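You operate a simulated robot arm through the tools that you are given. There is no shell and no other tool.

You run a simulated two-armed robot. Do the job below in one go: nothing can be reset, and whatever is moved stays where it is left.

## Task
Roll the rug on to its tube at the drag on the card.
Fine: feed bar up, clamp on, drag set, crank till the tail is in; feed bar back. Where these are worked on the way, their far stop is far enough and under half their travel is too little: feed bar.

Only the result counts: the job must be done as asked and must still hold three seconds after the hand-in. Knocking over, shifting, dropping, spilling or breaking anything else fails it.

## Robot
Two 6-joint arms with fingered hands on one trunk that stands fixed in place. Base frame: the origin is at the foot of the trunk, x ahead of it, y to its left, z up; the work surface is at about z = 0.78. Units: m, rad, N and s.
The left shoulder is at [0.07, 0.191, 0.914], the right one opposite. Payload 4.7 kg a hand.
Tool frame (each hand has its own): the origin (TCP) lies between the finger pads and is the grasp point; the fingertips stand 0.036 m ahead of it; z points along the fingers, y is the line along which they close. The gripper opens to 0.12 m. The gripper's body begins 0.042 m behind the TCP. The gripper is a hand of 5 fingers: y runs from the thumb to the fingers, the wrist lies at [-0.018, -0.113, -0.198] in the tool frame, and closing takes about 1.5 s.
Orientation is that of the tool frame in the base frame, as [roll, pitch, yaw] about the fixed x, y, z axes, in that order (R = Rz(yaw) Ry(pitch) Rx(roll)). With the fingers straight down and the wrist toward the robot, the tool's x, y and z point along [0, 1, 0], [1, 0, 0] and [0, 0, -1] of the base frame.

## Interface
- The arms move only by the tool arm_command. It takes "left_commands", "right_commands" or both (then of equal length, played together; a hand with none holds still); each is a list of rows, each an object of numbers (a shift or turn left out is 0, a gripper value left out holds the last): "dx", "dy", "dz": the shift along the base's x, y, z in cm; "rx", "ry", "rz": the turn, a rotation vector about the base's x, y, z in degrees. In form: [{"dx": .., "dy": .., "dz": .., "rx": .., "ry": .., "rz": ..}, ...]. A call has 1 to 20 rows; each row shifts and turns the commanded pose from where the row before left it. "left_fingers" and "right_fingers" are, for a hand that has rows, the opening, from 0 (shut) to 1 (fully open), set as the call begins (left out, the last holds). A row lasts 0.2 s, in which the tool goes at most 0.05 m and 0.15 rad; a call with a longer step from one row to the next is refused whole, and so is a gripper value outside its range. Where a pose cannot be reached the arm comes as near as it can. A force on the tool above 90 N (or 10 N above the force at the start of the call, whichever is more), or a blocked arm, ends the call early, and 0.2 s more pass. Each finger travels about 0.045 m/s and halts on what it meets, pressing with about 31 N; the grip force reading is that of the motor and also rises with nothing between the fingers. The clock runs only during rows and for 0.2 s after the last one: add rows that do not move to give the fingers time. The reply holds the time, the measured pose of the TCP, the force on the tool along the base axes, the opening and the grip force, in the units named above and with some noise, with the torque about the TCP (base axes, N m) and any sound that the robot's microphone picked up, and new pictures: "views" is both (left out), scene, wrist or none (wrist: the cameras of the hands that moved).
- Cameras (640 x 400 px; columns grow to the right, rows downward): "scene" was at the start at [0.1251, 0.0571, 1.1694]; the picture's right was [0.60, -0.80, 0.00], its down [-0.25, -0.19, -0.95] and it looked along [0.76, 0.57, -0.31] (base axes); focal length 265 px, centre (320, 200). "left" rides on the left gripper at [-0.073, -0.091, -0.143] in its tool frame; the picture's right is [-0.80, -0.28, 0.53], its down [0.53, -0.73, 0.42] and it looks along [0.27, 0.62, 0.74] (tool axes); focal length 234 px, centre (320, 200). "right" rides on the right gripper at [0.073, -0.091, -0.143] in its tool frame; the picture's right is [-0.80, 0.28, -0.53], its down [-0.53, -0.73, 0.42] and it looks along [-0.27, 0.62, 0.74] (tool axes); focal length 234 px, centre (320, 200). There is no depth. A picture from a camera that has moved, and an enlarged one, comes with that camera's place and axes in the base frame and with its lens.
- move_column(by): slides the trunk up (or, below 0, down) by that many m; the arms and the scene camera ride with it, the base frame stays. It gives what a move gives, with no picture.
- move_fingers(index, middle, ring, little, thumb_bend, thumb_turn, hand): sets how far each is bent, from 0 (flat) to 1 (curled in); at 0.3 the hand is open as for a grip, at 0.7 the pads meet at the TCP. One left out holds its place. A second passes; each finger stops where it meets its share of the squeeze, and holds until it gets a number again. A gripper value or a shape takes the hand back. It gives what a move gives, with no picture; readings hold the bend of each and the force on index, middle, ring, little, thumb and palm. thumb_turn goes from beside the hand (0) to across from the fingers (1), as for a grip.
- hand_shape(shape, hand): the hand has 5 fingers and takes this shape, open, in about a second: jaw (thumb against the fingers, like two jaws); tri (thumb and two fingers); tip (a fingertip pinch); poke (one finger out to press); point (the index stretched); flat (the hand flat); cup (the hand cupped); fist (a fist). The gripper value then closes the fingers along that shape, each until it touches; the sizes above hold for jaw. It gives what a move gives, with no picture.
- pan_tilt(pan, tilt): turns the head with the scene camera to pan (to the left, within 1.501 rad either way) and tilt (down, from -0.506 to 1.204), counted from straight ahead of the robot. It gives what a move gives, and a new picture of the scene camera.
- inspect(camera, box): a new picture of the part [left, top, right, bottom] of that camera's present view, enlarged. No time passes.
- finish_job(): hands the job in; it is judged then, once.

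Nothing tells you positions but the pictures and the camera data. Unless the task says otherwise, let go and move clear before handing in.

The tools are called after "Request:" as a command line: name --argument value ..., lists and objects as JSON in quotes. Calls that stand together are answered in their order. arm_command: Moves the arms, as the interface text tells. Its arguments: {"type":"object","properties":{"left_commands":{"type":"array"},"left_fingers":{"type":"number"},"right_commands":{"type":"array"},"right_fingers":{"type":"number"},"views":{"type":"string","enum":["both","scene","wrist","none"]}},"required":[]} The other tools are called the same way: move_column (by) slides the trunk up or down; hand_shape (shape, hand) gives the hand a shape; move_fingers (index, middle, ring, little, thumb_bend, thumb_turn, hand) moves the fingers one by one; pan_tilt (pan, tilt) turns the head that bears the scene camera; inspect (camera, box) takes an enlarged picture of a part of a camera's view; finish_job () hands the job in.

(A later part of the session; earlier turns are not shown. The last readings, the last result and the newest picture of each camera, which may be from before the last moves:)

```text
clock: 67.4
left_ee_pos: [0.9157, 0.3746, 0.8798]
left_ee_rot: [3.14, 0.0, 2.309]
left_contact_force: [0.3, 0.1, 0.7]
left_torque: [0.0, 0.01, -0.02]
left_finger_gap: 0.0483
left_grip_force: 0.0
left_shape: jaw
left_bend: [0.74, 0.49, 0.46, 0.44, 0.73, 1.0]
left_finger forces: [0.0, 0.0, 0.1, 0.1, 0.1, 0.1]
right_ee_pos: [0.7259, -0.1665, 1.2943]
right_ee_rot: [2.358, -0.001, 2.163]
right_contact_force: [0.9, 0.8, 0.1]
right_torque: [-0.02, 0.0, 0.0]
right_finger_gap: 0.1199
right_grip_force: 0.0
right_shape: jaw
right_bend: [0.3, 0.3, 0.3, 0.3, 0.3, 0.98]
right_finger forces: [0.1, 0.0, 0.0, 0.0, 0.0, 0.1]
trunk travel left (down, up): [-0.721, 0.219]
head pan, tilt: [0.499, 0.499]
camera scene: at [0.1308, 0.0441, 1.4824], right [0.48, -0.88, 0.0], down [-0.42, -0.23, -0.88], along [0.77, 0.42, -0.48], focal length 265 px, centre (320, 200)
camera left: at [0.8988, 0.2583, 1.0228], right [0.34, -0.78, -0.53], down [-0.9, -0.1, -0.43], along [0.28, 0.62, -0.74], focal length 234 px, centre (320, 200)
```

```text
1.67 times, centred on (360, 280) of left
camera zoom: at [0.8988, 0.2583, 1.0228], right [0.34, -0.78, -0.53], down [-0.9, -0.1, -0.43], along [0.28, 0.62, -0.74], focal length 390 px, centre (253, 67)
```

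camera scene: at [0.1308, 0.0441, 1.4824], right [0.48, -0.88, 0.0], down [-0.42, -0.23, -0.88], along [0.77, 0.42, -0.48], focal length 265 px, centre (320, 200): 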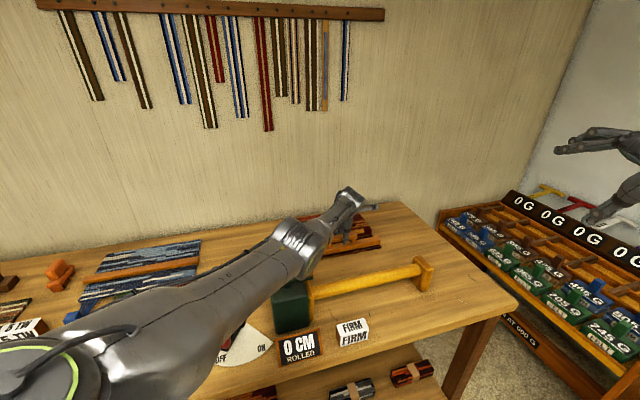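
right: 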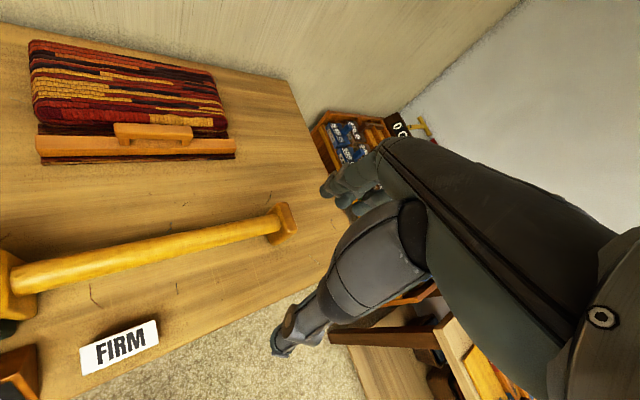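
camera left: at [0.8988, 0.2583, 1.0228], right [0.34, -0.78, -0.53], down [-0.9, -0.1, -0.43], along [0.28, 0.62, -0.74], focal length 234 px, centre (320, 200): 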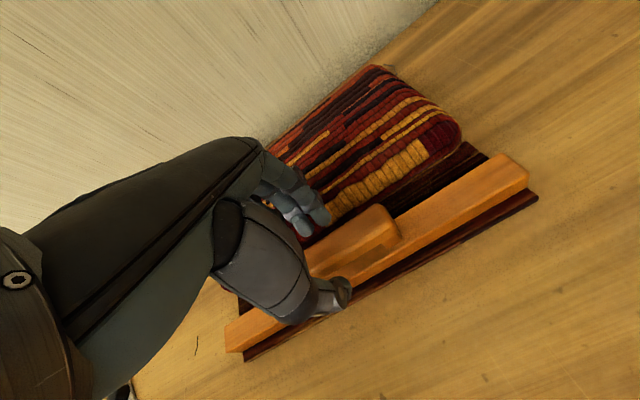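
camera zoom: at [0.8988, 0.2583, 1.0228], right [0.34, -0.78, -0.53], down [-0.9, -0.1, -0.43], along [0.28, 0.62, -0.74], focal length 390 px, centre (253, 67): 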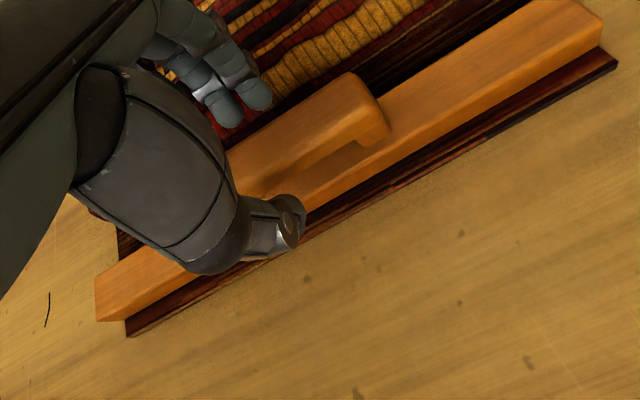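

The handle is between thumb and fingers. I'll go down the last bit and close.

Request:
arm_command --left_commands '[{"dz": -1}, {"dz": -0.7}, {}]' --views "none"

Request:
arm_command --left_commands '[{}, {}, {}, {}, {}, {}, {}, {}]' --left_fingers 0 --views "both"

Request:
inspect --camera "left" --box '[240, 160, 480, 400]'

```text
clock: 68.2
left_ee_pos: [0.9161, 0.3729, 0.8623]
left_ee_rot: [3.14, 0.002, 2.309]
left_contact_force: [0.5, 0.7, 1.2]
left_torque: [0.01, 0.0, 0.02]
left_finger_gap: 0.0485
left_grip_force: 0.0
left_shape: jaw
left_bend: [0.74, 0.49, 0.46, 0.44, 0.73, 1.0]
left_finger forces: [0.0, 0.0, 0.0, 0.0, 0.1, 0.0]
right_ee_pos: [0.727, -0.1665, 1.2934]
right_ee_rot: [2.359, -0.001, 2.165]
right_contact_force: [-0.4, 0.1, 0.3]
right_torque: [-0.01, -0.02, 0.02]
right_finger_gap: 0.1199
right_grip_force: 0.0
right_shape: jaw
right_bend: [0.3, 0.3, 0.3, 0.3, 0.3, 0.98]
right_finger forces: [0.1, 0.0, 0.0, 0.0, 0.0, 0.1]
trunk travel left (down, up): [-0.721, 0.219]
head pan, tilt: [0.499, 0.499]
```

```text
clock: 70.0
left_ee_pos: [0.9162, 0.3713, 0.8623]
left_ee_rot: [3.141, 0.0, 2.308]
left_contact_force: [-4.9, -3.2, -7.2]
left_torque: [-0.12, 0.2, -0.16]
left_finger_gap: 0.0186
left_grip_force: 31.1
left_shape: jaw
left_bend: [0.73, 0.65, 0.61, 0.63, 0.75, 1.0]
left_finger forces: [12.5, 7.8, 3.2, 1.9, 26.9, 0.0]
right_ee_pos: [0.7281, -0.1666, 1.2926]
right_ee_rot: [2.357, -0.003, 2.164]
right_contact_force: [0.0, -0.1, -0.9]
right_torque: [0.0, 0.02, 0.02]
right_finger_gap: 0.1197
right_grip_force: 0.0
right_shape: jaw
right_bend: [0.3, 0.3, 0.3, 0.3, 0.3, 0.98]
right_finger forces: [0.0, 0.0, 0.1, 0.0, 0.0, 0.1]
trunk travel left (down, up): [-0.721, 0.219]
head pan, tilt: [0.499, 0.499]
camera scene: at [0.1318, 0.0442, 1.4823], right [0.48, -0.88, 0.0], down [-0.42, -0.23, -0.88], along [0.77, 0.42, -0.48], focal length 265 px, centre (320, 200)
camera left: at [0.8981, 0.2564, 1.0042], right [0.33, -0.78, -0.53], down [-0.9, -0.1, -0.42], along [0.28, 0.61, -0.74], focal length 234 px, centre (320, 200)
```

scene: 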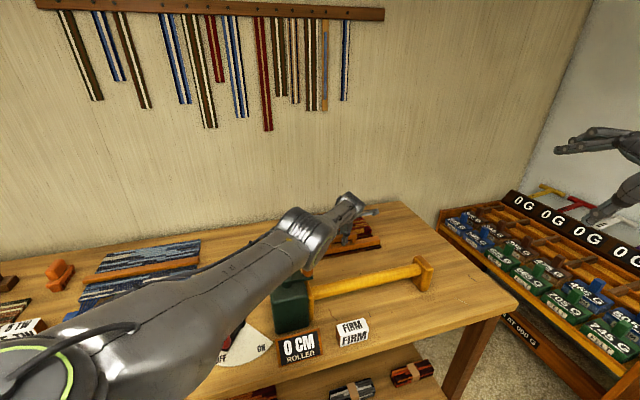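
left: 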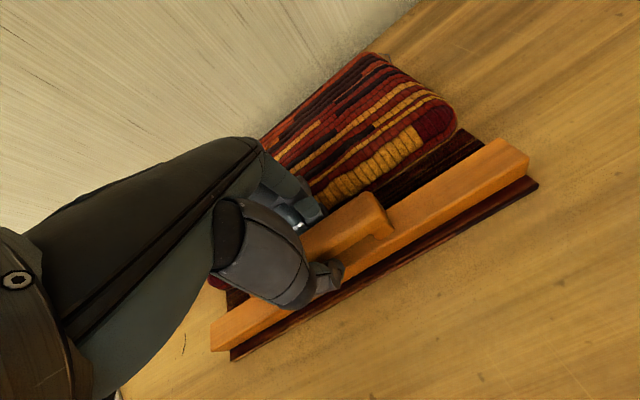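

```text
1.67 times, centred on (360, 280) of left
camera zoom: at [0.8981, 0.2564, 1.0042], right [0.33, -0.78, -0.53], down [-0.9, -0.1, -0.42], along [0.28, 0.61, -0.74], focal length 390 px, centre (253, 67)
```

zoom: 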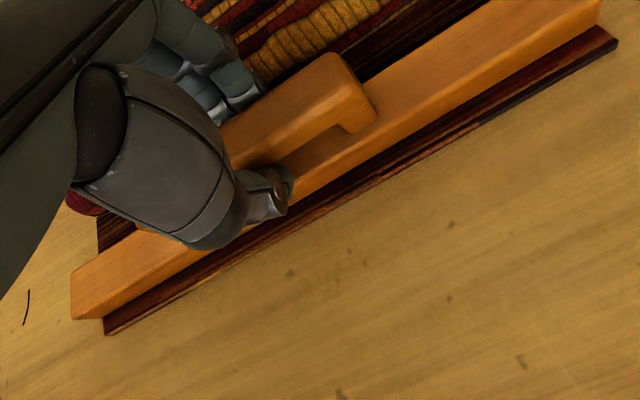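

I have a firm grip on the handle (gap 1.9 cm, 31 N). Before pulling I want to see the left elbow's clearance to the crank, so I'll use the right wrist camera.

Request:
inspect --camera "right" --box '[0, 0, 640, 400]'

Request:
pan_tilt --pan 0.75 --tilt 0.8

```text
1.00 times, centred on (320, 200) of right (not enlarged: the box is as wide or as high as the picture)
camera zoom: at [0.5498, -0.1999, 1.3309], right [0.31, -0.76, 0.57], down [0.11, -0.56, -0.82], along [0.94, 0.32, -0.09], focal length 234 px, centre (320, 200)
```

zoom: 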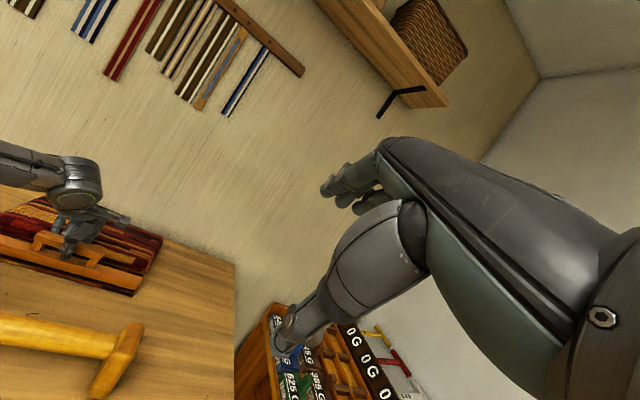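

```text
clock: 70.8
left_ee_pos: [0.9173, 0.3717, 0.8633]
left_ee_rot: [-3.141, 0.001, 2.31]
left_contact_force: [-6.4, -3.8, -10.3]
left_torque: [-0.17, 0.24, -0.12]
left_finger_gap: 0.0184
left_grip_force: 31.0
left_shape: jaw
left_bend: [0.73, 0.65, 0.61, 0.63, 0.75, 1.0]
left_finger forces: [12.6, 8.0, 3.1, 1.8, 28.4, 0.0]
right_ee_pos: [0.7281, -0.167, 1.2922]
right_ee_rot: [2.359, -0.002, 2.165]
right_contact_force: [-0.6, -0.3, 0.3]
right_torque: [0.01, 0.02, -0.01]
right_finger_gap: 0.1201
right_grip_force: 0.1
right_shape: jaw
right_bend: [0.3, 0.3, 0.3, 0.3, 0.3, 0.98]
right_finger forces: [0.0, 0.0, 0.1, 0.1, 0.0, 0.0]
trunk travel left (down, up): [-0.721, 0.219]
head pan, tilt: [0.75, 0.799]
camera scene: at [0.1111, 0.0557, 1.4564], right [0.68, -0.73, 0.0], down [-0.53, -0.49, -0.7], along [0.51, 0.48, -0.72], focal length 265 px, centre (320, 200)
```

scene: 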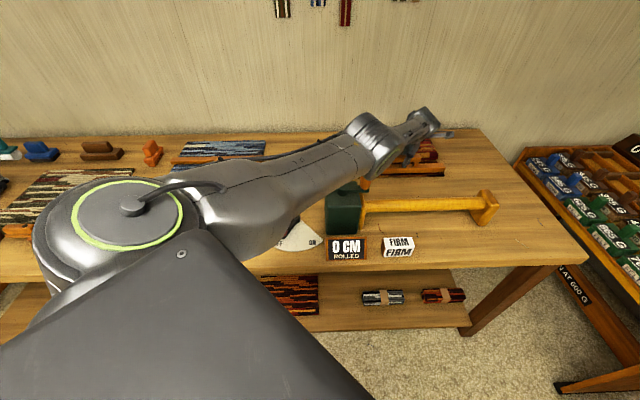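

I'll turn the right hand left so that its camera sees the left elbow and crank from the side.

Request:
arm_command --right_commands '[{"rz": 8}, {"rz": 8}, {"rz": 8}, {"rz": 8}, {"rz": 8}]' --views "wrist"

```text
clock: 72.0
left_ee_pos: [0.9155, 0.3735, 0.8629]
left_ee_rot: [3.141, 0.0, 2.308]
left_contact_force: [-7.3, -4.3, -12.9]
left_torque: [-0.17, 0.2, -0.15]
left_finger_gap: 0.0183
left_grip_force: 31.2
left_shape: jaw
left_bend: [0.73, 0.65, 0.62, 0.64, 0.75, 1.0]
left_finger forces: [13.6, 8.2, 3.3, 1.9, 30.3, 0.0]
right_ee_pos: [0.7274, -0.1665, 1.2941]
right_ee_rot: [2.359, -0.001, 2.866]
right_contact_force: [-1.3, -0.4, 0.3]
right_torque: [0.0, -0.01, -0.01]
right_finger_gap: 0.12
right_grip_force: 0.1
right_shape: jaw
right_bend: [0.3, 0.3, 0.3, 0.3, 0.3, 0.98]
right_finger forces: [0.1, 0.0, 0.0, 0.1, 0.1, 0.0]
trunk travel left (down, up): [-0.721, 0.219]
head pan, tilt: [0.75, 0.799]
camera right: at [0.6127, -0.3066, 1.3311], right [0.73, -0.39, 0.57], down [0.45, -0.36, -0.82], along [0.52, 0.85, -0.08], focal length 234 px, centre (320, 200)
```

right: 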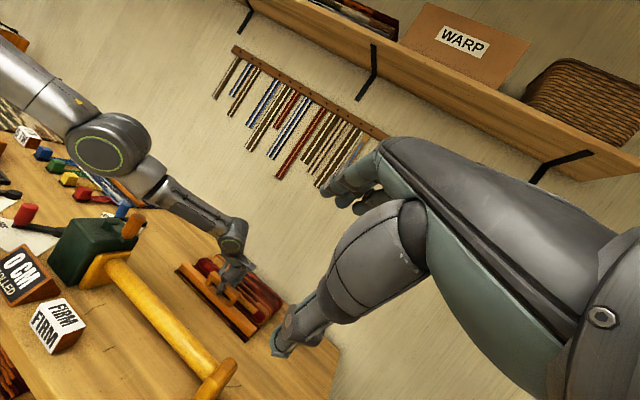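

The elbow is at about [0.50, 0.285, 1.155], well clear of the crank knob (top ≈ 0.99). I'll start pulling the bar toward the tube in small steps.

Request:
arm_command --left_commands '[{"dx": -0.72, "dy": -0.7}, {"dx": -0.72, "dy": -0.7}, {"dx": -0.72, "dy": -0.7}, {"dx": -0.72, "dy": -0.7}, {}]' --views "none"

Request:
inspect --camera "right" --box '[0, 80, 340, 400]'

```text
clock: 73.2
left_ee_pos: [0.9113, 0.3489, 0.8534]
left_ee_rot: [-3.136, -0.003, 2.312]
left_contact_force: [-10.6, 16.0, -13.7]
left_torque: [0.04, 0.18, 0.06]
left_finger_gap: 0.0174
left_grip_force: 31.0
left_shape: jaw
left_bend: [0.73, 0.72, 0.65, 0.57, 0.77, 1.0]
left_finger forces: [15.7, 2.3, 3.1, 3.0, 20.4, 0.1]
left hand out of reach, approached as far as the arm can: row 1, 2, 3, 4
right_ee_pos: [0.7254, -0.1639, 1.2936]
right_ee_rot: [2.361, -0.001, 2.864]
right_contact_force: [0.4, 0.3, 0.5]
right_torque: [-0.02, -0.03, -0.02]
right_finger_gap: 0.1202
right_grip_force: 0.0
right_shape: jaw
right_bend: [0.3, 0.3, 0.3, 0.3, 0.3, 0.98]
right_finger forces: [0.0, 0.0, 0.1, 0.0, 0.1, 0.1]
trunk travel left (down, up): [-0.721, 0.219]
head pan, tilt: [0.75, 0.799]
```

```text
1.25 times, centred on (170, 240) of right
camera zoom: at [0.6116, -0.3032, 1.3321], right [0.73, -0.39, 0.57], down [0.45, -0.36, -0.82], along [0.52, 0.85, -0.09], focal length 293 px, centre (508, 150)
```

zoom: 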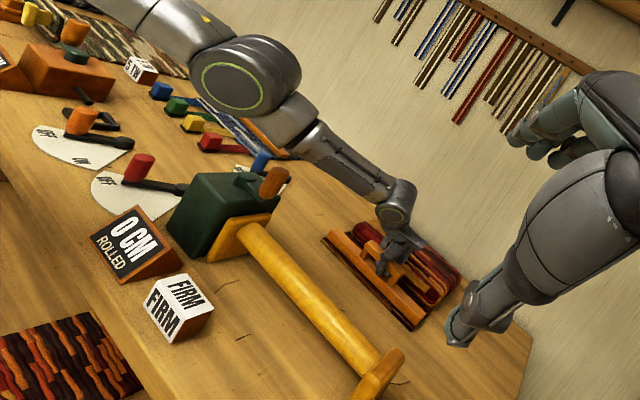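

Pulling straight back at this yaw hits the wrist limit. I'll release and lift, then check which yaw lets the hand travel from the handle to the tube.

Request:
arm_command --left_commands '[{}, {}, {}, {}, {"dz": 1}, {"dz": 2}, {"dz": 3}, {"dz": 3}]' --left_fingers 0.5 --views "none"

Request:
arm_command --left_commands '[{"rz": -8}, {"rz": -8}, {"rz": -8}, {"rz": -8}, {"rz": -8}, {"dx": -2, "dy": -2}, {"dx": -2, "dy": -2}, {"dx": -2, "dy": -2}, {"dx": -2, "dy": -2}]' --views "none"

Request:
inspect --camera "right" --box '[0, 80, 340, 400]'

```text
clock: 75.0
left_ee_pos: [0.9323, 0.3447, 0.9445]
left_ee_rot: [-3.142, -0.001, 2.311]
left_contact_force: [-0.1, -0.5, -0.2]
left_torque: [-0.04, -0.03, 0.01]
left_finger_gap: 0.0597
left_grip_force: 0.1
left_shape: jaw
left_bend: [0.74, 0.45, 0.42, 0.4, 0.71, 1.0]
left_finger forces: [0.0, 0.1, 0.0, 0.1, 0.0, 0.1]
left hand out of reach, approached as far as the arm can: row 6, 7, 8
right_ee_pos: [0.7264, -0.1665, 1.2935]
right_ee_rot: [2.358, -0.001, 2.862]
right_contact_force: [0.1, 0.6, 0.2]
right_torque: [-0.03, -0.05, -0.02]
right_finger_gap: 0.1202
right_grip_force: 0.0
right_shape: jaw
right_bend: [0.3, 0.3, 0.3, 0.3, 0.3, 0.98]
right_finger forces: [0.0, 0.0, 0.0, 0.0, 0.1, 0.0]
trunk travel left (down, up): [-0.721, 0.219]
head pan, tilt: [0.75, 0.799]
```

```text
clock: 77.0
left_ee_pos: [0.9484, 0.2741, 0.9278]
left_ee_rot: [-3.141, 0.0, 1.611]
left_contact_force: [-0.5, -0.5, 0.3]
left_torque: [-0.04, -0.02, -0.02]
left_finger_gap: 0.0593
left_grip_force: 0.0
left_shape: jaw
left_bend: [0.74, 0.45, 0.42, 0.4, 0.71, 1.0]
left_finger forces: [0.0, 0.1, 0.0, 0.0, 0.0, 0.0]
left hand out of reach, approached as far as the arm can: row 1, 2, 6, 7, 8, 9
right_ee_pos: [0.7273, -0.1674, 1.2932]
right_ee_rot: [2.357, -0.002, 2.864]
right_contact_force: [-0.1, 0.3, -0.3]
right_torque: [0.01, 0.01, 0.01]
right_finger_gap: 0.1201
right_grip_force: 0.1
right_shape: jaw
right_bend: [0.3, 0.3, 0.3, 0.3, 0.3, 0.98]
right_finger forces: [0.0, 0.0, 0.0, 0.0, 0.0, 0.0]
trunk travel left (down, up): [-0.721, 0.219]
head pan, tilt: [0.75, 0.799]
```

```text
1.25 times, centred on (170, 240) of right
camera zoom: at [0.6118, -0.3077, 1.3311], right [0.73, -0.39, 0.57], down [0.45, -0.36, -0.82], along [0.52, 0.85, -0.08], focal length 293 px, centre (508, 150)
```

zoom: 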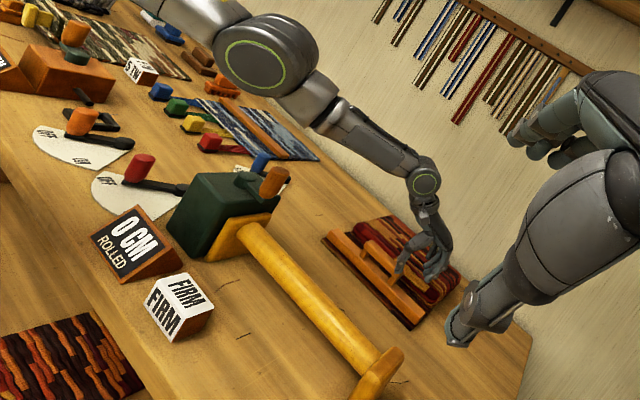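

The arm has gone fully straight here, which is why inward moves stall. I'll lift the hand to get it bending again and then retract.

Request:
arm_command --left_commands '[{"dz": 4}, {"dz": 4}, {"dz": 4}, {"dx": -3, "dz": 2}, {"dx": -3, "dz": 2}, {"dx": -3}, {"dx": -3}]' --views "none"

Request:
inspect --camera "right" --box '[0, 40, 340, 360]'

```text
clock: 78.6
left_ee_pos: [0.9605, 0.2775, 1.0877]
left_ee_rot: [-3.141, -0.001, 1.612]
left_contact_force: [-1.7, -0.2, -0.4]
left_torque: [0.0, -0.02, 0.0]
left_finger_gap: 0.0597
left_grip_force: 0.1
left_shape: jaw
left_bend: [0.74, 0.45, 0.42, 0.4, 0.71, 1.0]
left_finger forces: [0.0, 0.0, 0.1, 0.1, 0.0, 0.1]
left hand out of reach, approached as far as the arm can: row 1, 2, 3, 4, 5, 6, 7
right_ee_pos: [0.7276, -0.1669, 1.2939]
right_ee_rot: [2.357, -0.003, 2.863]
right_contact_force: [0.1, -0.9, 0.7]
right_torque: [0.02, 0.03, 0.04]
right_finger_gap: 0.1201
right_grip_force: 0.0
right_shape: jaw
right_bend: [0.3, 0.3, 0.3, 0.3, 0.3, 0.98]
right_finger forces: [0.1, 0.0, 0.0, 0.0, 0.0, 0.1]
trunk travel left (down, up): [-0.721, 0.219]
head pan, tilt: [0.75, 0.799]
```

```text
1.25 times, centred on (170, 200) of right
camera zoom: at [0.6117, -0.3069, 1.3314], right [0.73, -0.39, 0.57], down [0.45, -0.36, -0.82], along [0.52, 0.85, -0.08], focal length 293 px, centre (508, 200)
```

zoom: 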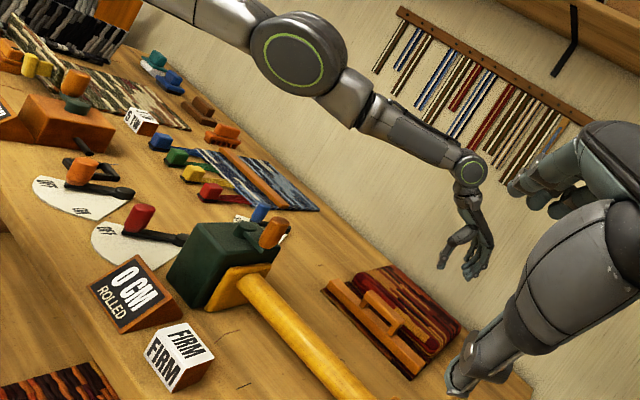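

The arm is straight and its wrist flexes only one way: the palm must point more steeply down than the forearm. Tilting the fingers back toward the robot should let the elbow bend upward, which is also the safer posture.

Request:
arm_command --left_commands '[{"dx": -4, "ry": 7}, {"dx": -4, "ry": 7}, {"dx": -4, "ry": 7}, {"dx": -4, "ry": 7}, {"dx": -4, "ry": 7}, {"dx": -4}, {"dx": -4}, {}]' --views "none"

Request:
inspect --camera "right" --box '[0, 40, 340, 360]'

```text
clock: 80.4
left_ee_pos: [0.8243, 0.2797, 1.0914]
left_ee_rot: [-2.531, -0.024, 1.604]
left_contact_force: [-0.5, 0.3, 0.2]
left_torque: [0.02, -0.01, -0.01]
left_finger_gap: 0.0597
left_grip_force: 0.2
left_shape: jaw
left_bend: [0.74, 0.45, 0.42, 0.4, 0.71, 1.0]
left_finger forces: [0.1, 0.0, 0.0, 0.0, 0.1, 0.0]
left hand out of reach, approached as far as the arm can: row 1, 2, 3, 4, 5, 6, 7
right_ee_pos: [0.7272, -0.1672, 1.2929]
right_ee_rot: [2.359, -0.003, 2.863]
right_contact_force: [-0.7, -0.8, -0.1]
right_torque: [0.01, -0.01, 0.0]
right_finger_gap: 0.1201
right_grip_force: 0.1
right_shape: jaw
right_bend: [0.3, 0.3, 0.3, 0.3, 0.3, 0.98]
right_finger forces: [0.0, 0.0, 0.0, 0.1, 0.0, 0.0]
trunk travel left (down, up): [-0.721, 0.219]
head pan, tilt: [0.75, 0.799]
```

```text
1.25 times, centred on (170, 200) of right
camera zoom: at [0.6116, -0.3068, 1.3314], right [0.73, -0.39, 0.57], down [0.45, -0.36, -0.82], along [0.52, 0.85, -0.08], focal length 293 px, centre (508, 200)
```

zoom: 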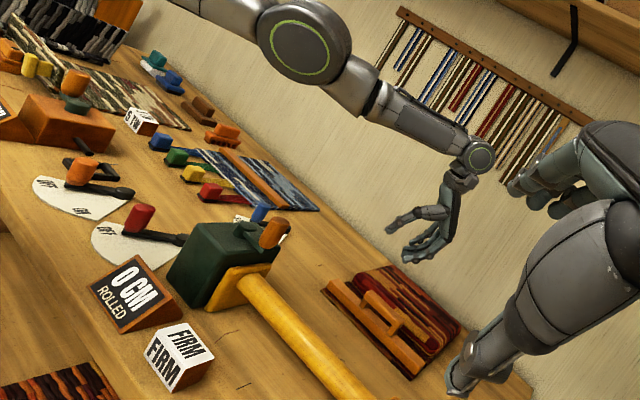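

Still straight. I'll try a larger inward command to push the solver off the straight configuration.

Request:
arm_command --left_commands '[{"dx": -4, "dy": 2}, {"dx": -4, "dy": 2}, {"dx": -4, "dy": 2}, {"dx": -4, "dy": 2}, {"dx": -4}, {"dx": -4}, {}]' --views "none"

Request:
inspect --camera "right" --box '[0, 0, 340, 320]'

```text
clock: 82.0
left_ee_pos: [0.8116, 0.3827, 1.1065]
left_ee_rot: [-2.532, -0.023, 1.603]
left_contact_force: [0.0, -0.1, 0.2]
left_torque: [0.01, 0.06, 0.02]
left_finger_gap: 0.0595
left_grip_force: 0.1
left_shape: jaw
left_bend: [0.74, 0.45, 0.42, 0.4, 0.71, 1.0]
left_finger forces: [0.1, 0.0, 0.1, 0.0, 0.0, 0.0]
left hand out of reach, approached as far as the arm can: row 1, 2, 3, 4, 5, 6
right_ee_pos: [0.7273, -0.1654, 1.2945]
right_ee_rot: [2.357, -0.002, 2.862]
right_contact_force: [-0.6, 0.5, 0.2]
right_torque: [0.0, 0.01, -0.03]
right_finger_gap: 0.1203
right_grip_force: 0.0
right_shape: jaw
right_bend: [0.3, 0.3, 0.3, 0.3, 0.3, 0.98]
right_finger forces: [0.0, 0.0, 0.1, 0.0, 0.0, 0.1]
trunk travel left (down, up): [-0.721, 0.219]
head pan, tilt: [0.75, 0.799]
```

```text
1.25 times, centred on (170, 160) of right
camera zoom: at [0.6115, -0.3062, 1.3316], right [0.73, -0.39, 0.57], down [0.45, -0.36, -0.82], along [0.52, 0.85, -0.08], focal length 293 px, centre (508, 250)
```

zoom: 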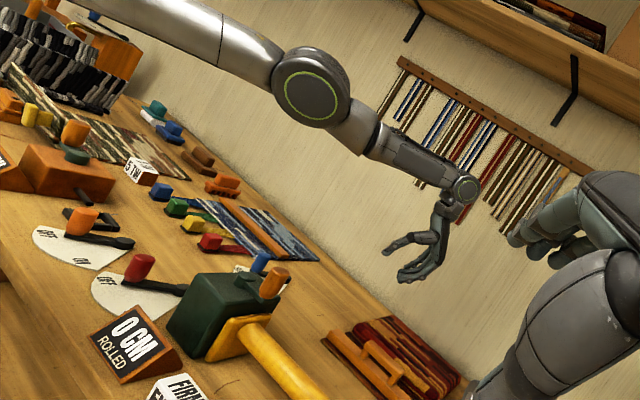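

I'll undo the tilt while yawing the hand inward, the orientation in which this arm bent freely before, and retract.

Request:
arm_command --left_commands '[{"ry": -7}, {"ry": -7}, {"ry": -7}, {"ry": -7}, {"ry": -7}, {"rz": -8}, {"rz": -8}, {"rz": -8}, {"rz": -8}, {"dx": -4}, {"dx": -4}, {"dx": -4}, {"dx": -4}]' --views "none"

Request:
inspect --camera "right" --box '[0, 0, 340, 320]'

```text
clock: 84.8
left_ee_pos: [0.8925, 0.4342, 1.1199]
left_ee_rot: [3.139, 0.003, 1.052]
left_contact_force: [-0.4, 0.1, 0.3]
left_torque: [-0.01, 0.07, -0.01]
left_finger_gap: 0.0597
left_grip_force: 0.0
left_shape: jaw
left_bend: [0.74, 0.45, 0.42, 0.4, 0.71, 1.0]
left_finger forces: [0.0, 0.0, 0.0, 0.0, 0.0, 0.0]
left hand out of reach, approached as far as the arm can: row 1, 2, 3, 4, 5, 6, 7, 8, 9, 10, 11, 12, 13
right_ee_pos: [0.7267, -0.1661, 1.2942]
right_ee_rot: [2.359, -0.001, 2.865]
right_contact_force: [0.8, 0.2, 0.1]
right_torque: [0.0, -0.04, -0.01]
right_finger_gap: 0.1199
right_grip_force: 0.1
right_shape: jaw
right_bend: [0.3, 0.3, 0.3, 0.3, 0.3, 0.98]
right_finger forces: [0.0, 0.0, 0.0, 0.0, 0.1, 0.0]
trunk travel left (down, up): [-0.721, 0.219]
head pan, tilt: [0.75, 0.799]
```

```text
1.25 times, centred on (170, 160) of right
camera zoom: at [0.611, -0.3059, 1.332], right [0.73, -0.39, 0.57], down [0.45, -0.36, -0.82], along [0.52, 0.85, -0.09], focal length 293 px, centre (508, 250)
```

zoom: 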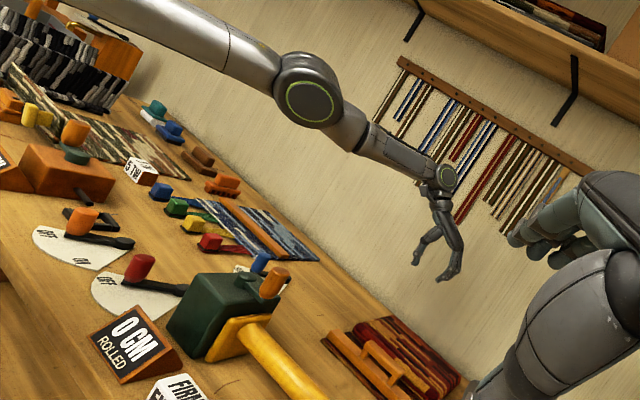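

The arm stays straight. I'll test a downward sweep, which should bend the elbow the other way.

Request:
arm_command --left_commands '[{"dx": -3, "dz": -3}, {"dx": -3, "dz": -3}, {"dx": -3, "dz": -3}, {"dx": -3}, {"dx": -3}]' --views "none"

Request:
arm_command --left_commands '[{"dx": -3, "dz": 4}, {"dx": -3, "dz": 4}, {"dx": -3, "dz": 4}, {"dx": -3, "dz": 4}, {"dx": -3, "dz": 4}, {"dx": -3, "dz": 4}, {"dx": -3, "dz": 4}]' --views "none"

```text
clock: 86.0
left_ee_pos: [0.8746, 0.484, 1.0261]
left_ee_rot: [3.141, 0.004, 1.051]
left_contact_force: [-0.3, -0.5, -0.6]
left_torque: [0.01, 0.02, -0.01]
left_finger_gap: 0.0598
left_grip_force: 0.1
left_shape: jaw
left_bend: [0.74, 0.45, 0.42, 0.4, 0.71, 1.0]
left_finger forces: [0.0, 0.0, 0.0, 0.0, 0.0, 0.0]
left hand out of reach, approached as far as the arm can: row 1, 2, 3, 4, 5
right_ee_pos: [0.7257, -0.1663, 1.2939]
right_ee_rot: [2.358, -0.001, 2.862]
right_contact_force: [-0.7, -0.2, 0.4]
right_torque: [0.02, 0.0, 0.0]
right_finger_gap: 0.1199
right_grip_force: 0.0
right_shape: jaw
right_bend: [0.3, 0.3, 0.3, 0.3, 0.3, 0.98]
right_finger forces: [0.1, 0.0, 0.0, 0.0, 0.1, 0.0]
trunk travel left (down, up): [-0.721, 0.219]
head pan, tilt: [0.75, 0.799]
```

```text
clock: 87.6
left_ee_pos: [0.7922, 0.5448, 1.3285]
left_ee_rot: [3.139, 0.002, 1.051]
left_contact_force: [-0.2, -0.6, -0.2]
left_torque: [0.03, -0.04, 0.02]
left_finger_gap: 0.0597
left_grip_force: 0.2
left_shape: jaw
left_bend: [0.74, 0.45, 0.42, 0.4, 0.71, 1.0]
left_finger forces: [0.0, 0.0, 0.1, 0.0, 0.0, 0.0]
left hand out of reach, approached as far as the arm can: row 1, 2, 3, 4, 5, 6, 7
right_ee_pos: [0.725, -0.1675, 1.2934]
right_ee_rot: [2.356, 0.0, 2.863]
right_contact_force: [-0.5, -1.3, 0.2]
right_torque: [0.01, -0.08, -0.04]
right_finger_gap: 0.1199
right_grip_force: 0.1
right_shape: jaw
right_bend: [0.3, 0.3, 0.3, 0.3, 0.3, 0.98]
right_finger forces: [0.1, 0.1, 0.1, 0.0, 0.0, 0.1]
trunk travel left (down, up): [-0.721, 0.219]
head pan, tilt: [0.75, 0.799]
```

I'll test whether this is really the outer limit by commanding an outward move.

Request:
arm_command --left_commands '[{"dx": 3, "dy": 1.5}, {"dx": 3, "dy": 1.5}]' --views "none"

Request:
arm_command --left_commands '[{"dx": -3, "dy": -1.5}, {"dx": -3, "dy": -1.5}, {"dx": -3, "dy": -1.5}]' --views "none"

Request:
pan_tilt --pan 0.9 --tilt 0.2

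```text
clock: 88.2
left_ee_pos: [0.7989, 0.5441, 1.3205]
left_ee_rot: [3.141, 0.0, 1.052]
left_contact_force: [0.0, -0.6, -0.3]
left_torque: [0.0, 0.01, -0.05]
left_finger_gap: 0.0597
left_grip_force: 0.1
left_shape: jaw
left_bend: [0.74, 0.45, 0.42, 0.4, 0.71, 1.0]
left_finger forces: [0.0, 0.0, 0.1, 0.1, 0.0, 0.0]
left hand out of reach, approached as far as the arm can: row 1, 2
right_ee_pos: [0.7268, -0.1669, 1.2942]
right_ee_rot: [2.357, 0.0, 2.862]
right_contact_force: [-0.5, -1.0, 0.4]
right_torque: [-0.01, 0.01, -0.03]
right_finger_gap: 0.1198
right_grip_force: 0.1
right_shape: jaw
right_bend: [0.3, 0.3, 0.3, 0.3, 0.3, 0.98]
right_finger forces: [0.1, 0.0, 0.0, 0.0, 0.0, 0.0]
trunk travel left (down, up): [-0.721, 0.219]
head pan, tilt: [0.75, 0.799]
```

```text
clock: 89.0
left_ee_pos: [0.7088, 0.497, 1.3219]
left_ee_rot: [3.137, 0.0, 1.054]
left_contact_force: [0.3, -0.1, 0.1]
left_torque: [0.05, -0.07, -0.01]
left_finger_gap: 0.0599
left_grip_force: 0.1
left_shape: jaw
left_bend: [0.74, 0.45, 0.42, 0.4, 0.71, 1.0]
left_finger forces: [0.0, 0.0, 0.0, 0.0, 0.1, 0.0]
right_ee_pos: [0.7243, -0.1697, 1.2955]
right_ee_rot: [2.356, 0.0, 2.862]
right_contact_force: [-0.1, -0.7, 0.1]
right_torque: [0.03, -0.02, -0.02]
right_finger_gap: 0.12
right_grip_force: 0.0
right_shape: jaw
right_bend: [0.3, 0.3, 0.3, 0.3, 0.3, 0.98]
right_finger forces: [0.1, 0.0, 0.1, 0.2, 0.0, 0.0]
trunk travel left (down, up): [-0.721, 0.219]
head pan, tilt: [0.75, 0.799]
```

```text
clock: 90.0
left_ee_pos: [0.7122, 0.5016, 1.3191]
left_ee_rot: [3.14, 0.003, 1.055]
left_contact_force: [-0.7, -0.8, 1.1]
left_torque: [0.01, -0.01, 0.0]
left_finger_gap: 0.0598
left_grip_force: 0.0
left_shape: jaw
left_bend: [0.74, 0.45, 0.42, 0.4, 0.71, 1.0]
left_finger forces: [0.0, 0.0, 0.0, 0.0, 0.0, 0.0]
right_ee_pos: [0.7271, -0.1661, 1.2946]
right_ee_rot: [2.358, -0.001, 2.865]
right_contact_force: [0.2, 0.1, -0.5]
right_torque: [0.0, 0.0, 0.02]
right_finger_gap: 0.12
right_grip_force: 0.1
right_shape: jaw
right_bend: [0.3, 0.3, 0.3, 0.3, 0.3, 0.98]
right_finger forces: [0.0, 0.0, 0.0, 0.0, 0.0, 0.1]
trunk travel left (down, up): [-0.721, 0.219]
head pan, tilt: [0.901, 0.201]
camera scene: at [0.1086, 0.0734, 1.5101], right [0.78, -0.62, 0.0], down [-0.12, -0.16, -0.98], along [0.61, 0.77, -0.2], focal length 265 px, centre (320, 200)
```

scene: 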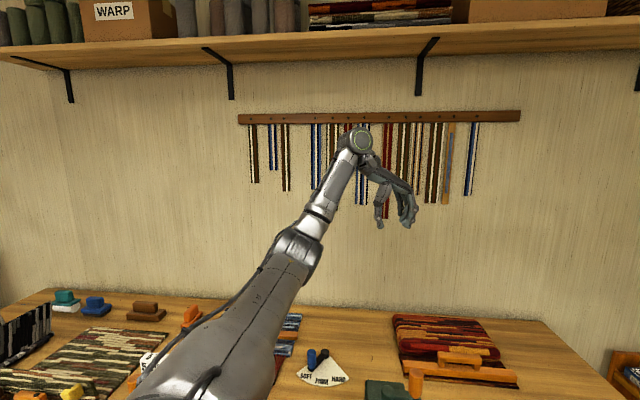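

Stepping outward then inward freed the arm; it bends elbow-low. The plan is to stay short of full stretch: tilt the hand about 30° outward so the wrist is closer, and rehearse the pull path in the air first.

Request:
arm_command --left_commands '[{"dx": 0.6, "dy": -1.8, "dz": -2, "rz": 8}, {"dx": 0.6, "dy": -1.8, "dz": -2, "rz": 8}, {"dx": 0.6, "dy": -1.8, "dz": -2, "rz": 8}, {"dx": 0.6, "dy": -1.8, "dz": -2, "rz": 8}, {"dx": 0.6, "dy": -1.8, "dz": -2, "rz": 8}, {"dx": 0.6, "dy": -1.8, "dz": -2, "rz": 8}, {"dx": 0.6, "dy": -1.8, "dz": -2, "rz": 8}, {"dx": 0.6, "dy": -1.8, "dz": -2, "rz": 8}, {"dx": 0.6, "dz": -2, "rz": 8}]' --views "none"

Request:
arm_command --left_commands '[{"dx": 1, "rx": 5, "ry": -5.6}, {"dx": 1, "rx": 5, "ry": -5.6}, {"dx": 1, "rx": 5, "ry": -5.6}, {"dx": 1, "rx": 5, "ry": -5.5}]' --views "scene"

```text
clock: 92.0
left_ee_pos: [0.7949, 0.3705, 1.1238]
left_ee_rot: [3.139, -0.002, 2.31]
left_contact_force: [0.6, 0.1, 0.6]
left_torque: [0.0, -0.01, 0.02]
left_finger_gap: 0.0601
left_grip_force: 0.2
left_shape: jaw
left_bend: [0.74, 0.45, 0.42, 0.4, 0.71, 1.0]
left_finger forces: [0.1, 0.0, 0.0, 0.0, 0.0, 0.0]
left hand out of reach, approached as far as the arm can: row 6, 7, 8
right_ee_pos: [0.7271, -0.1672, 1.2938]
right_ee_rot: [2.359, -0.003, 2.864]
right_contact_force: [-0.3, 0.2, -1.3]
right_torque: [0.02, 0.02, -0.02]
right_finger_gap: 0.1199
right_grip_force: 0.0
right_shape: jaw
right_bend: [0.3, 0.3, 0.3, 0.3, 0.3, 0.98]
right_finger forces: [0.1, 0.1, 0.0, 0.0, 0.0, 0.1]
trunk travel left (down, up): [-0.721, 0.219]
head pan, tilt: [0.901, 0.201]
```

```text
clock: 93.0
left_ee_pos: [0.8317, 0.3709, 1.1266]
left_ee_rot: [2.614, 0.003, 2.31]
left_contact_force: [0.0, -0.8, 0.2]
left_torque: [0.0, 0.04, 0.04]
left_finger_gap: 0.0602
left_grip_force: 0.0
left_shape: jaw
left_bend: [0.74, 0.45, 0.42, 0.4, 0.71, 1.0]
left_finger forces: [0.0, 0.0, 0.0, 0.0, 0.0, 0.0]
right_ee_pos: [0.7277, -0.1674, 1.2941]
right_ee_rot: [2.357, -0.003, 2.862]
right_contact_force: [-0.6, -0.6, -0.3]
right_torque: [0.0, -0.01, 0.04]
right_finger_gap: 0.1201
right_grip_force: 0.1
right_shape: jaw
right_bend: [0.3, 0.3, 0.3, 0.3, 0.3, 0.98]
right_finger forces: [0.0, 0.1, 0.1, 0.1, 0.0, 0.0]
trunk travel left (down, up): [-0.721, 0.219]
head pan, tilt: [0.901, 0.201]
camera scene: at [0.1093, 0.073, 1.5102], right [0.78, -0.62, 0.0], down [-0.12, -0.16, -0.98], along [0.61, 0.77, -0.2], focal length 265 px, centre (320, 200)
```

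scene: 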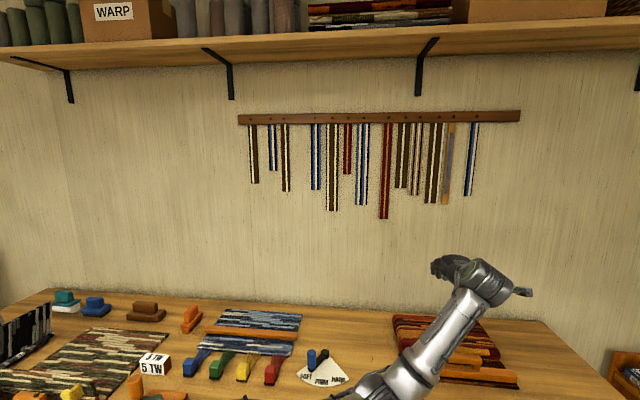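

Good, tilted 30° with reach to spare. I'll rehearse: move above the handle, then retrace along the pull direction while about 10 cm above the work.

Request:
arm_command --left_commands '[{"dx": 2.2, "dz": -3}, {"dx": 2.2, "dz": -3}, {"dx": 2.2, "dz": -3}, {"dx": 1.8, "dz": -2}]' --views "none"

Request:
arm_command --left_commands '[{"dx": -1.8, "dy": -1.75}, {"dx": -1.8, "dy": -1.75}, {"dx": -1.8, "dy": -1.75}, {"dx": -1.8, "dy": -1.75}, {"dx": -1.8, "dy": -1.75}, {"dx": -1.8, "dy": -1.75}, {"dx": -1.8, "dy": -1.75}, {"dx": -1.8, "dy": -1.75}]' --views "none"

Request:
pan_tilt --pan 0.5 --tilt 0.7

Request:
inspect --camera "right" --box '[0, 40, 360, 400]'

```text
clock: 94.0
left_ee_pos: [0.9163, 0.3673, 1.0174]
left_ee_rot: [2.618, 0.004, 2.309]
left_contact_force: [0.7, -0.4, -0.5]
left_torque: [-0.02, 0.01, 0.01]
left_finger_gap: 0.0596
left_grip_force: 0.0
left_shape: jaw
left_bend: [0.74, 0.45, 0.42, 0.4, 0.71, 1.0]
left_finger forces: [0.0, 0.1, 0.0, 0.1, 0.0, 0.1]
right_ee_pos: [0.7265, -0.1662, 1.2924]
right_ee_rot: [2.357, -0.002, 2.862]
right_contact_force: [-0.4, -0.2, -0.8]
right_torque: [-0.03, 0.03, 0.0]
right_finger_gap: 0.1202
right_grip_force: 0.2
right_shape: jaw
right_bend: [0.3, 0.3, 0.3, 0.3, 0.3, 0.98]
right_finger forces: [0.0, 0.0, 0.0, 0.0, 0.1, 0.0]
trunk travel left (down, up): [-0.721, 0.219]
head pan, tilt: [0.901, 0.201]
```

```text
clock: 95.8
left_ee_pos: [0.7699, 0.2325, 1.0138]
left_ee_rot: [2.615, 0.005, 2.31]
left_contact_force: [0.2, -0.2, 0.6]
left_torque: [0.06, -0.02, -0.06]
left_finger_gap: 0.06
left_grip_force: 0.0
left_shape: jaw
left_bend: [0.74, 0.45, 0.42, 0.4, 0.71, 1.0]
left_finger forces: [0.1, 0.1, 0.0, 0.0, 0.0, 0.0]
right_ee_pos: [0.7265, -0.1679, 1.2939]
right_ee_rot: [2.359, -0.001, 2.864]
right_contact_force: [-0.7, -1.0, 0.4]
right_torque: [-0.05, -0.01, -0.01]
right_finger_gap: 0.12
right_grip_force: 0.1
right_shape: jaw
right_bend: [0.3, 0.3, 0.3, 0.3, 0.3, 0.98]
right_finger forces: [0.0, 0.0, 0.0, 0.0, 0.1, 0.0]
trunk travel left (down, up): [-0.721, 0.219]
head pan, tilt: [0.901, 0.201]
```

```text
clock: 96.8
left_ee_pos: [0.772, 0.2322, 1.0136]
left_ee_rot: [2.616, 0.004, 2.307]
left_contact_force: [0.0, 0.4, 0.9]
left_torque: [-0.02, 0.01, 0.0]
left_finger_gap: 0.0597
left_grip_force: 0.0
left_shape: jaw
left_bend: [0.74, 0.45, 0.42, 0.4, 0.71, 1.0]
left_finger forces: [0.0, 0.0, 0.0, 0.0, 0.0, 0.1]
right_ee_pos: [0.727, -0.1672, 1.294]
right_ee_rot: [2.358, -0.003, 2.864]
right_contact_force: [-0.6, 0.3, 0.1]
right_torque: [0.02, -0.01, 0.02]
right_finger_gap: 0.1199
right_grip_force: 0.1
right_shape: jaw
right_bend: [0.3, 0.3, 0.3, 0.3, 0.3, 0.98]
right_finger forces: [0.0, 0.0, 0.0, 0.0, 0.1, 0.0]
trunk travel left (down, up): [-0.721, 0.219]
head pan, tilt: [0.499, 0.7]
camera scene: at [0.1255, 0.041, 1.4648], right [0.48, -0.88, 0.0], down [-0.56, -0.31, -0.77], along [0.67, 0.37, -0.64], focal length 265 px, centre (320, 200)
```

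scene: 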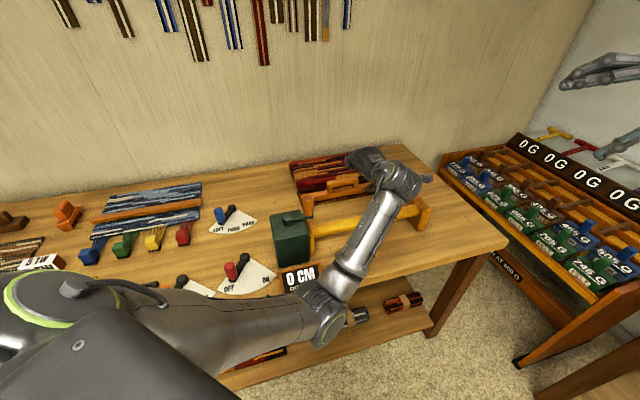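

```text
1.11 times, centred on (180, 220) of right
camera zoom: at [0.6114, -0.3069, 1.3315], right [0.73, -0.39, 0.57], down [0.45, -0.36, -0.82], along [0.52, 0.85, -0.08], focal length 260 px, centre (476, 178)
```

zoom: 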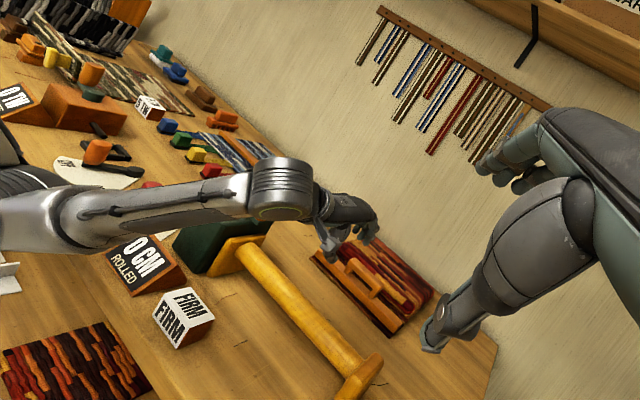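

The whole pull path is reachable in this posture and the elbow stays off the bench. I'll go back over the handle and check alignment.

Request:
arm_command --left_commands '[{"dx": 2.4, "dy": 2.33}, {"dx": 2.4, "dy": 2.33}, {"dx": 2.4, "dy": 2.33}, {"dx": 2.4, "dy": 2.33}, {"dx": 2.4, "dy": 2.33}, {"dx": 2.4, "dy": 2.33, "dz": -3}, {"dz": -3}, {"dz": -2}, {}]' --left_fingers 0.5 --views "both"

Request:
inspect --camera "scene" --box '[270, 110, 450, 250]'

Request:
inspect --camera "right" --box '[120, 200, 320, 380]'

```text
clock: 98.8
left_ee_pos: [0.9119, 0.3719, 0.936]
left_ee_rot: [2.616, 0.005, 2.307]
left_contact_force: [0.0, -0.2, 0.3]
left_torque: [0.0, 0.0, 0.0]
left_finger_gap: 0.0599
left_grip_force: 0.0
left_shape: jaw
left_bend: [0.74, 0.45, 0.42, 0.4, 0.71, 1.0]
left_finger forces: [0.0, 0.1, 0.1, 0.1, 0.0, 0.0]
right_ee_pos: [0.7262, -0.167, 1.2941]
right_ee_rot: [2.359, -0.002, 2.864]
right_contact_force: [-0.9, -0.7, -0.5]
right_torque: [0.0, -0.03, 0.02]
right_finger_gap: 0.1203
right_grip_force: 0.1
right_shape: jaw
right_bend: [0.3, 0.3, 0.3, 0.3, 0.3, 0.98]
right_finger forces: [0.1, 0.0, 0.1, 0.1, 0.0, 0.1]
trunk travel left (down, up): [-0.721, 0.219]
head pan, tilt: [0.499, 0.7]
camera scene: at [0.1256, 0.0412, 1.4647], right [0.48, -0.88, 0.0], down [-0.57, -0.31, -0.76], along [0.67, 0.37, -0.64], focal length 265 px, centre (320, 200)
camera left: at [0.8512, 0.2168, 1.0138], right [0.56, -0.58, -0.59], down [-0.67, 0.11, -0.74], along [0.49, 0.81, -0.33], focal length 234 px, centre (320, 200)
```

scene: 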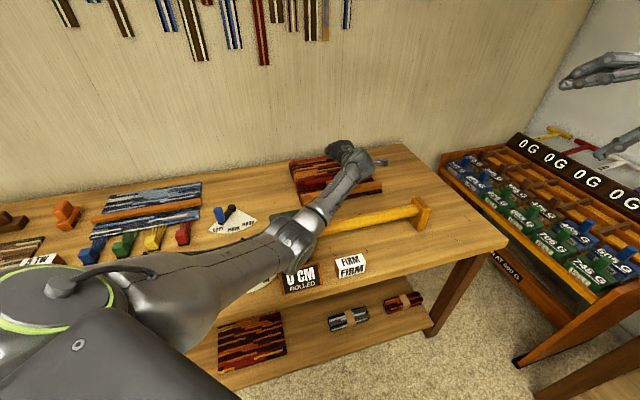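
left: 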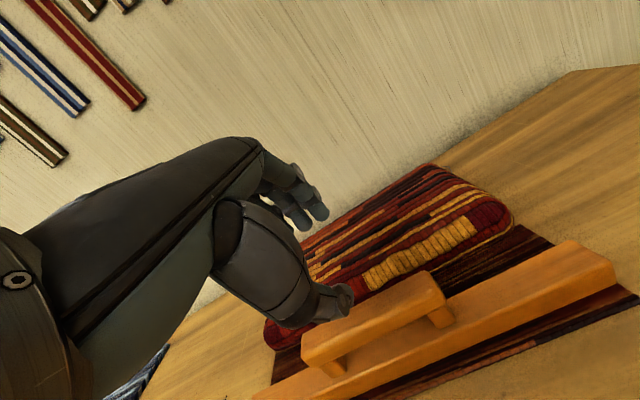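

```text
2.86 times, centred on (360, 180) of scene
camera zoom: at [0.1256, 0.0412, 1.4647], right [0.48, -0.88, 0.0], down [-0.57, -0.31, -0.76], along [0.67, 0.37, -0.64], focal length 756 px, centre (206, 257)
```

zoom: 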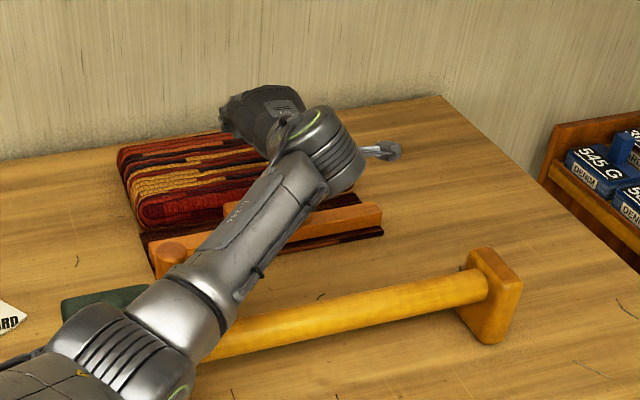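

```text
2.22 times, centred on (220, 290) of right
camera zoom: at [0.6116, -0.3067, 1.3315], right [0.73, -0.39, 0.57], down [0.45, -0.36, -0.82], along [0.52, 0.85, -0.08], focal length 520 px, centre (542, 0)
```

zoom: 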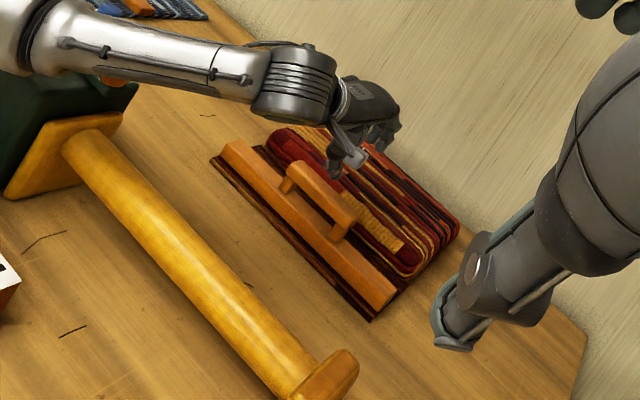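

The forearm passes close beside the crank knob; I'll look closely at that clearance before descending.

Request:
inspect --camera "right" --box '[60, 180, 200, 280]'

Request:
inspect --camera "scene" --box '[240, 170, 340, 270]'

```text
4.00 times, centred on (130, 230) of right
camera zoom: at [0.6116, -0.3067, 1.3315], right [0.73, -0.39, 0.57], down [0.45, -0.36, -0.82], along [0.52, 0.85, -0.08], focal length 937 px, centre (1080, 80)
```

zoom: 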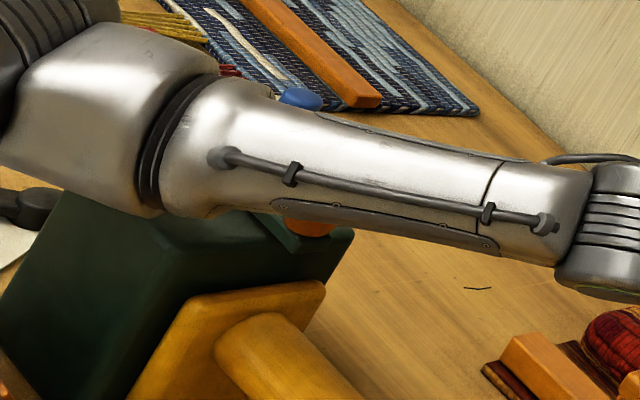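

```text
4.00 times, centred on (290, 220) of scene
camera zoom: at [0.1256, 0.0412, 1.4647], right [0.48, -0.88, 0.0], down [-0.57, -0.31, -0.76], along [0.67, 0.37, -0.64], focal length 1059 px, centre (440, 120)
```

zoom: 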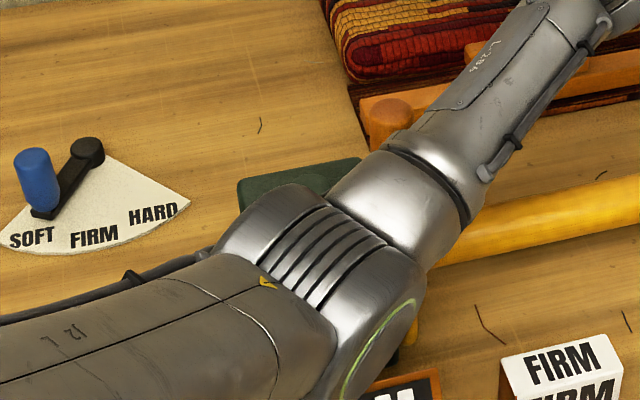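

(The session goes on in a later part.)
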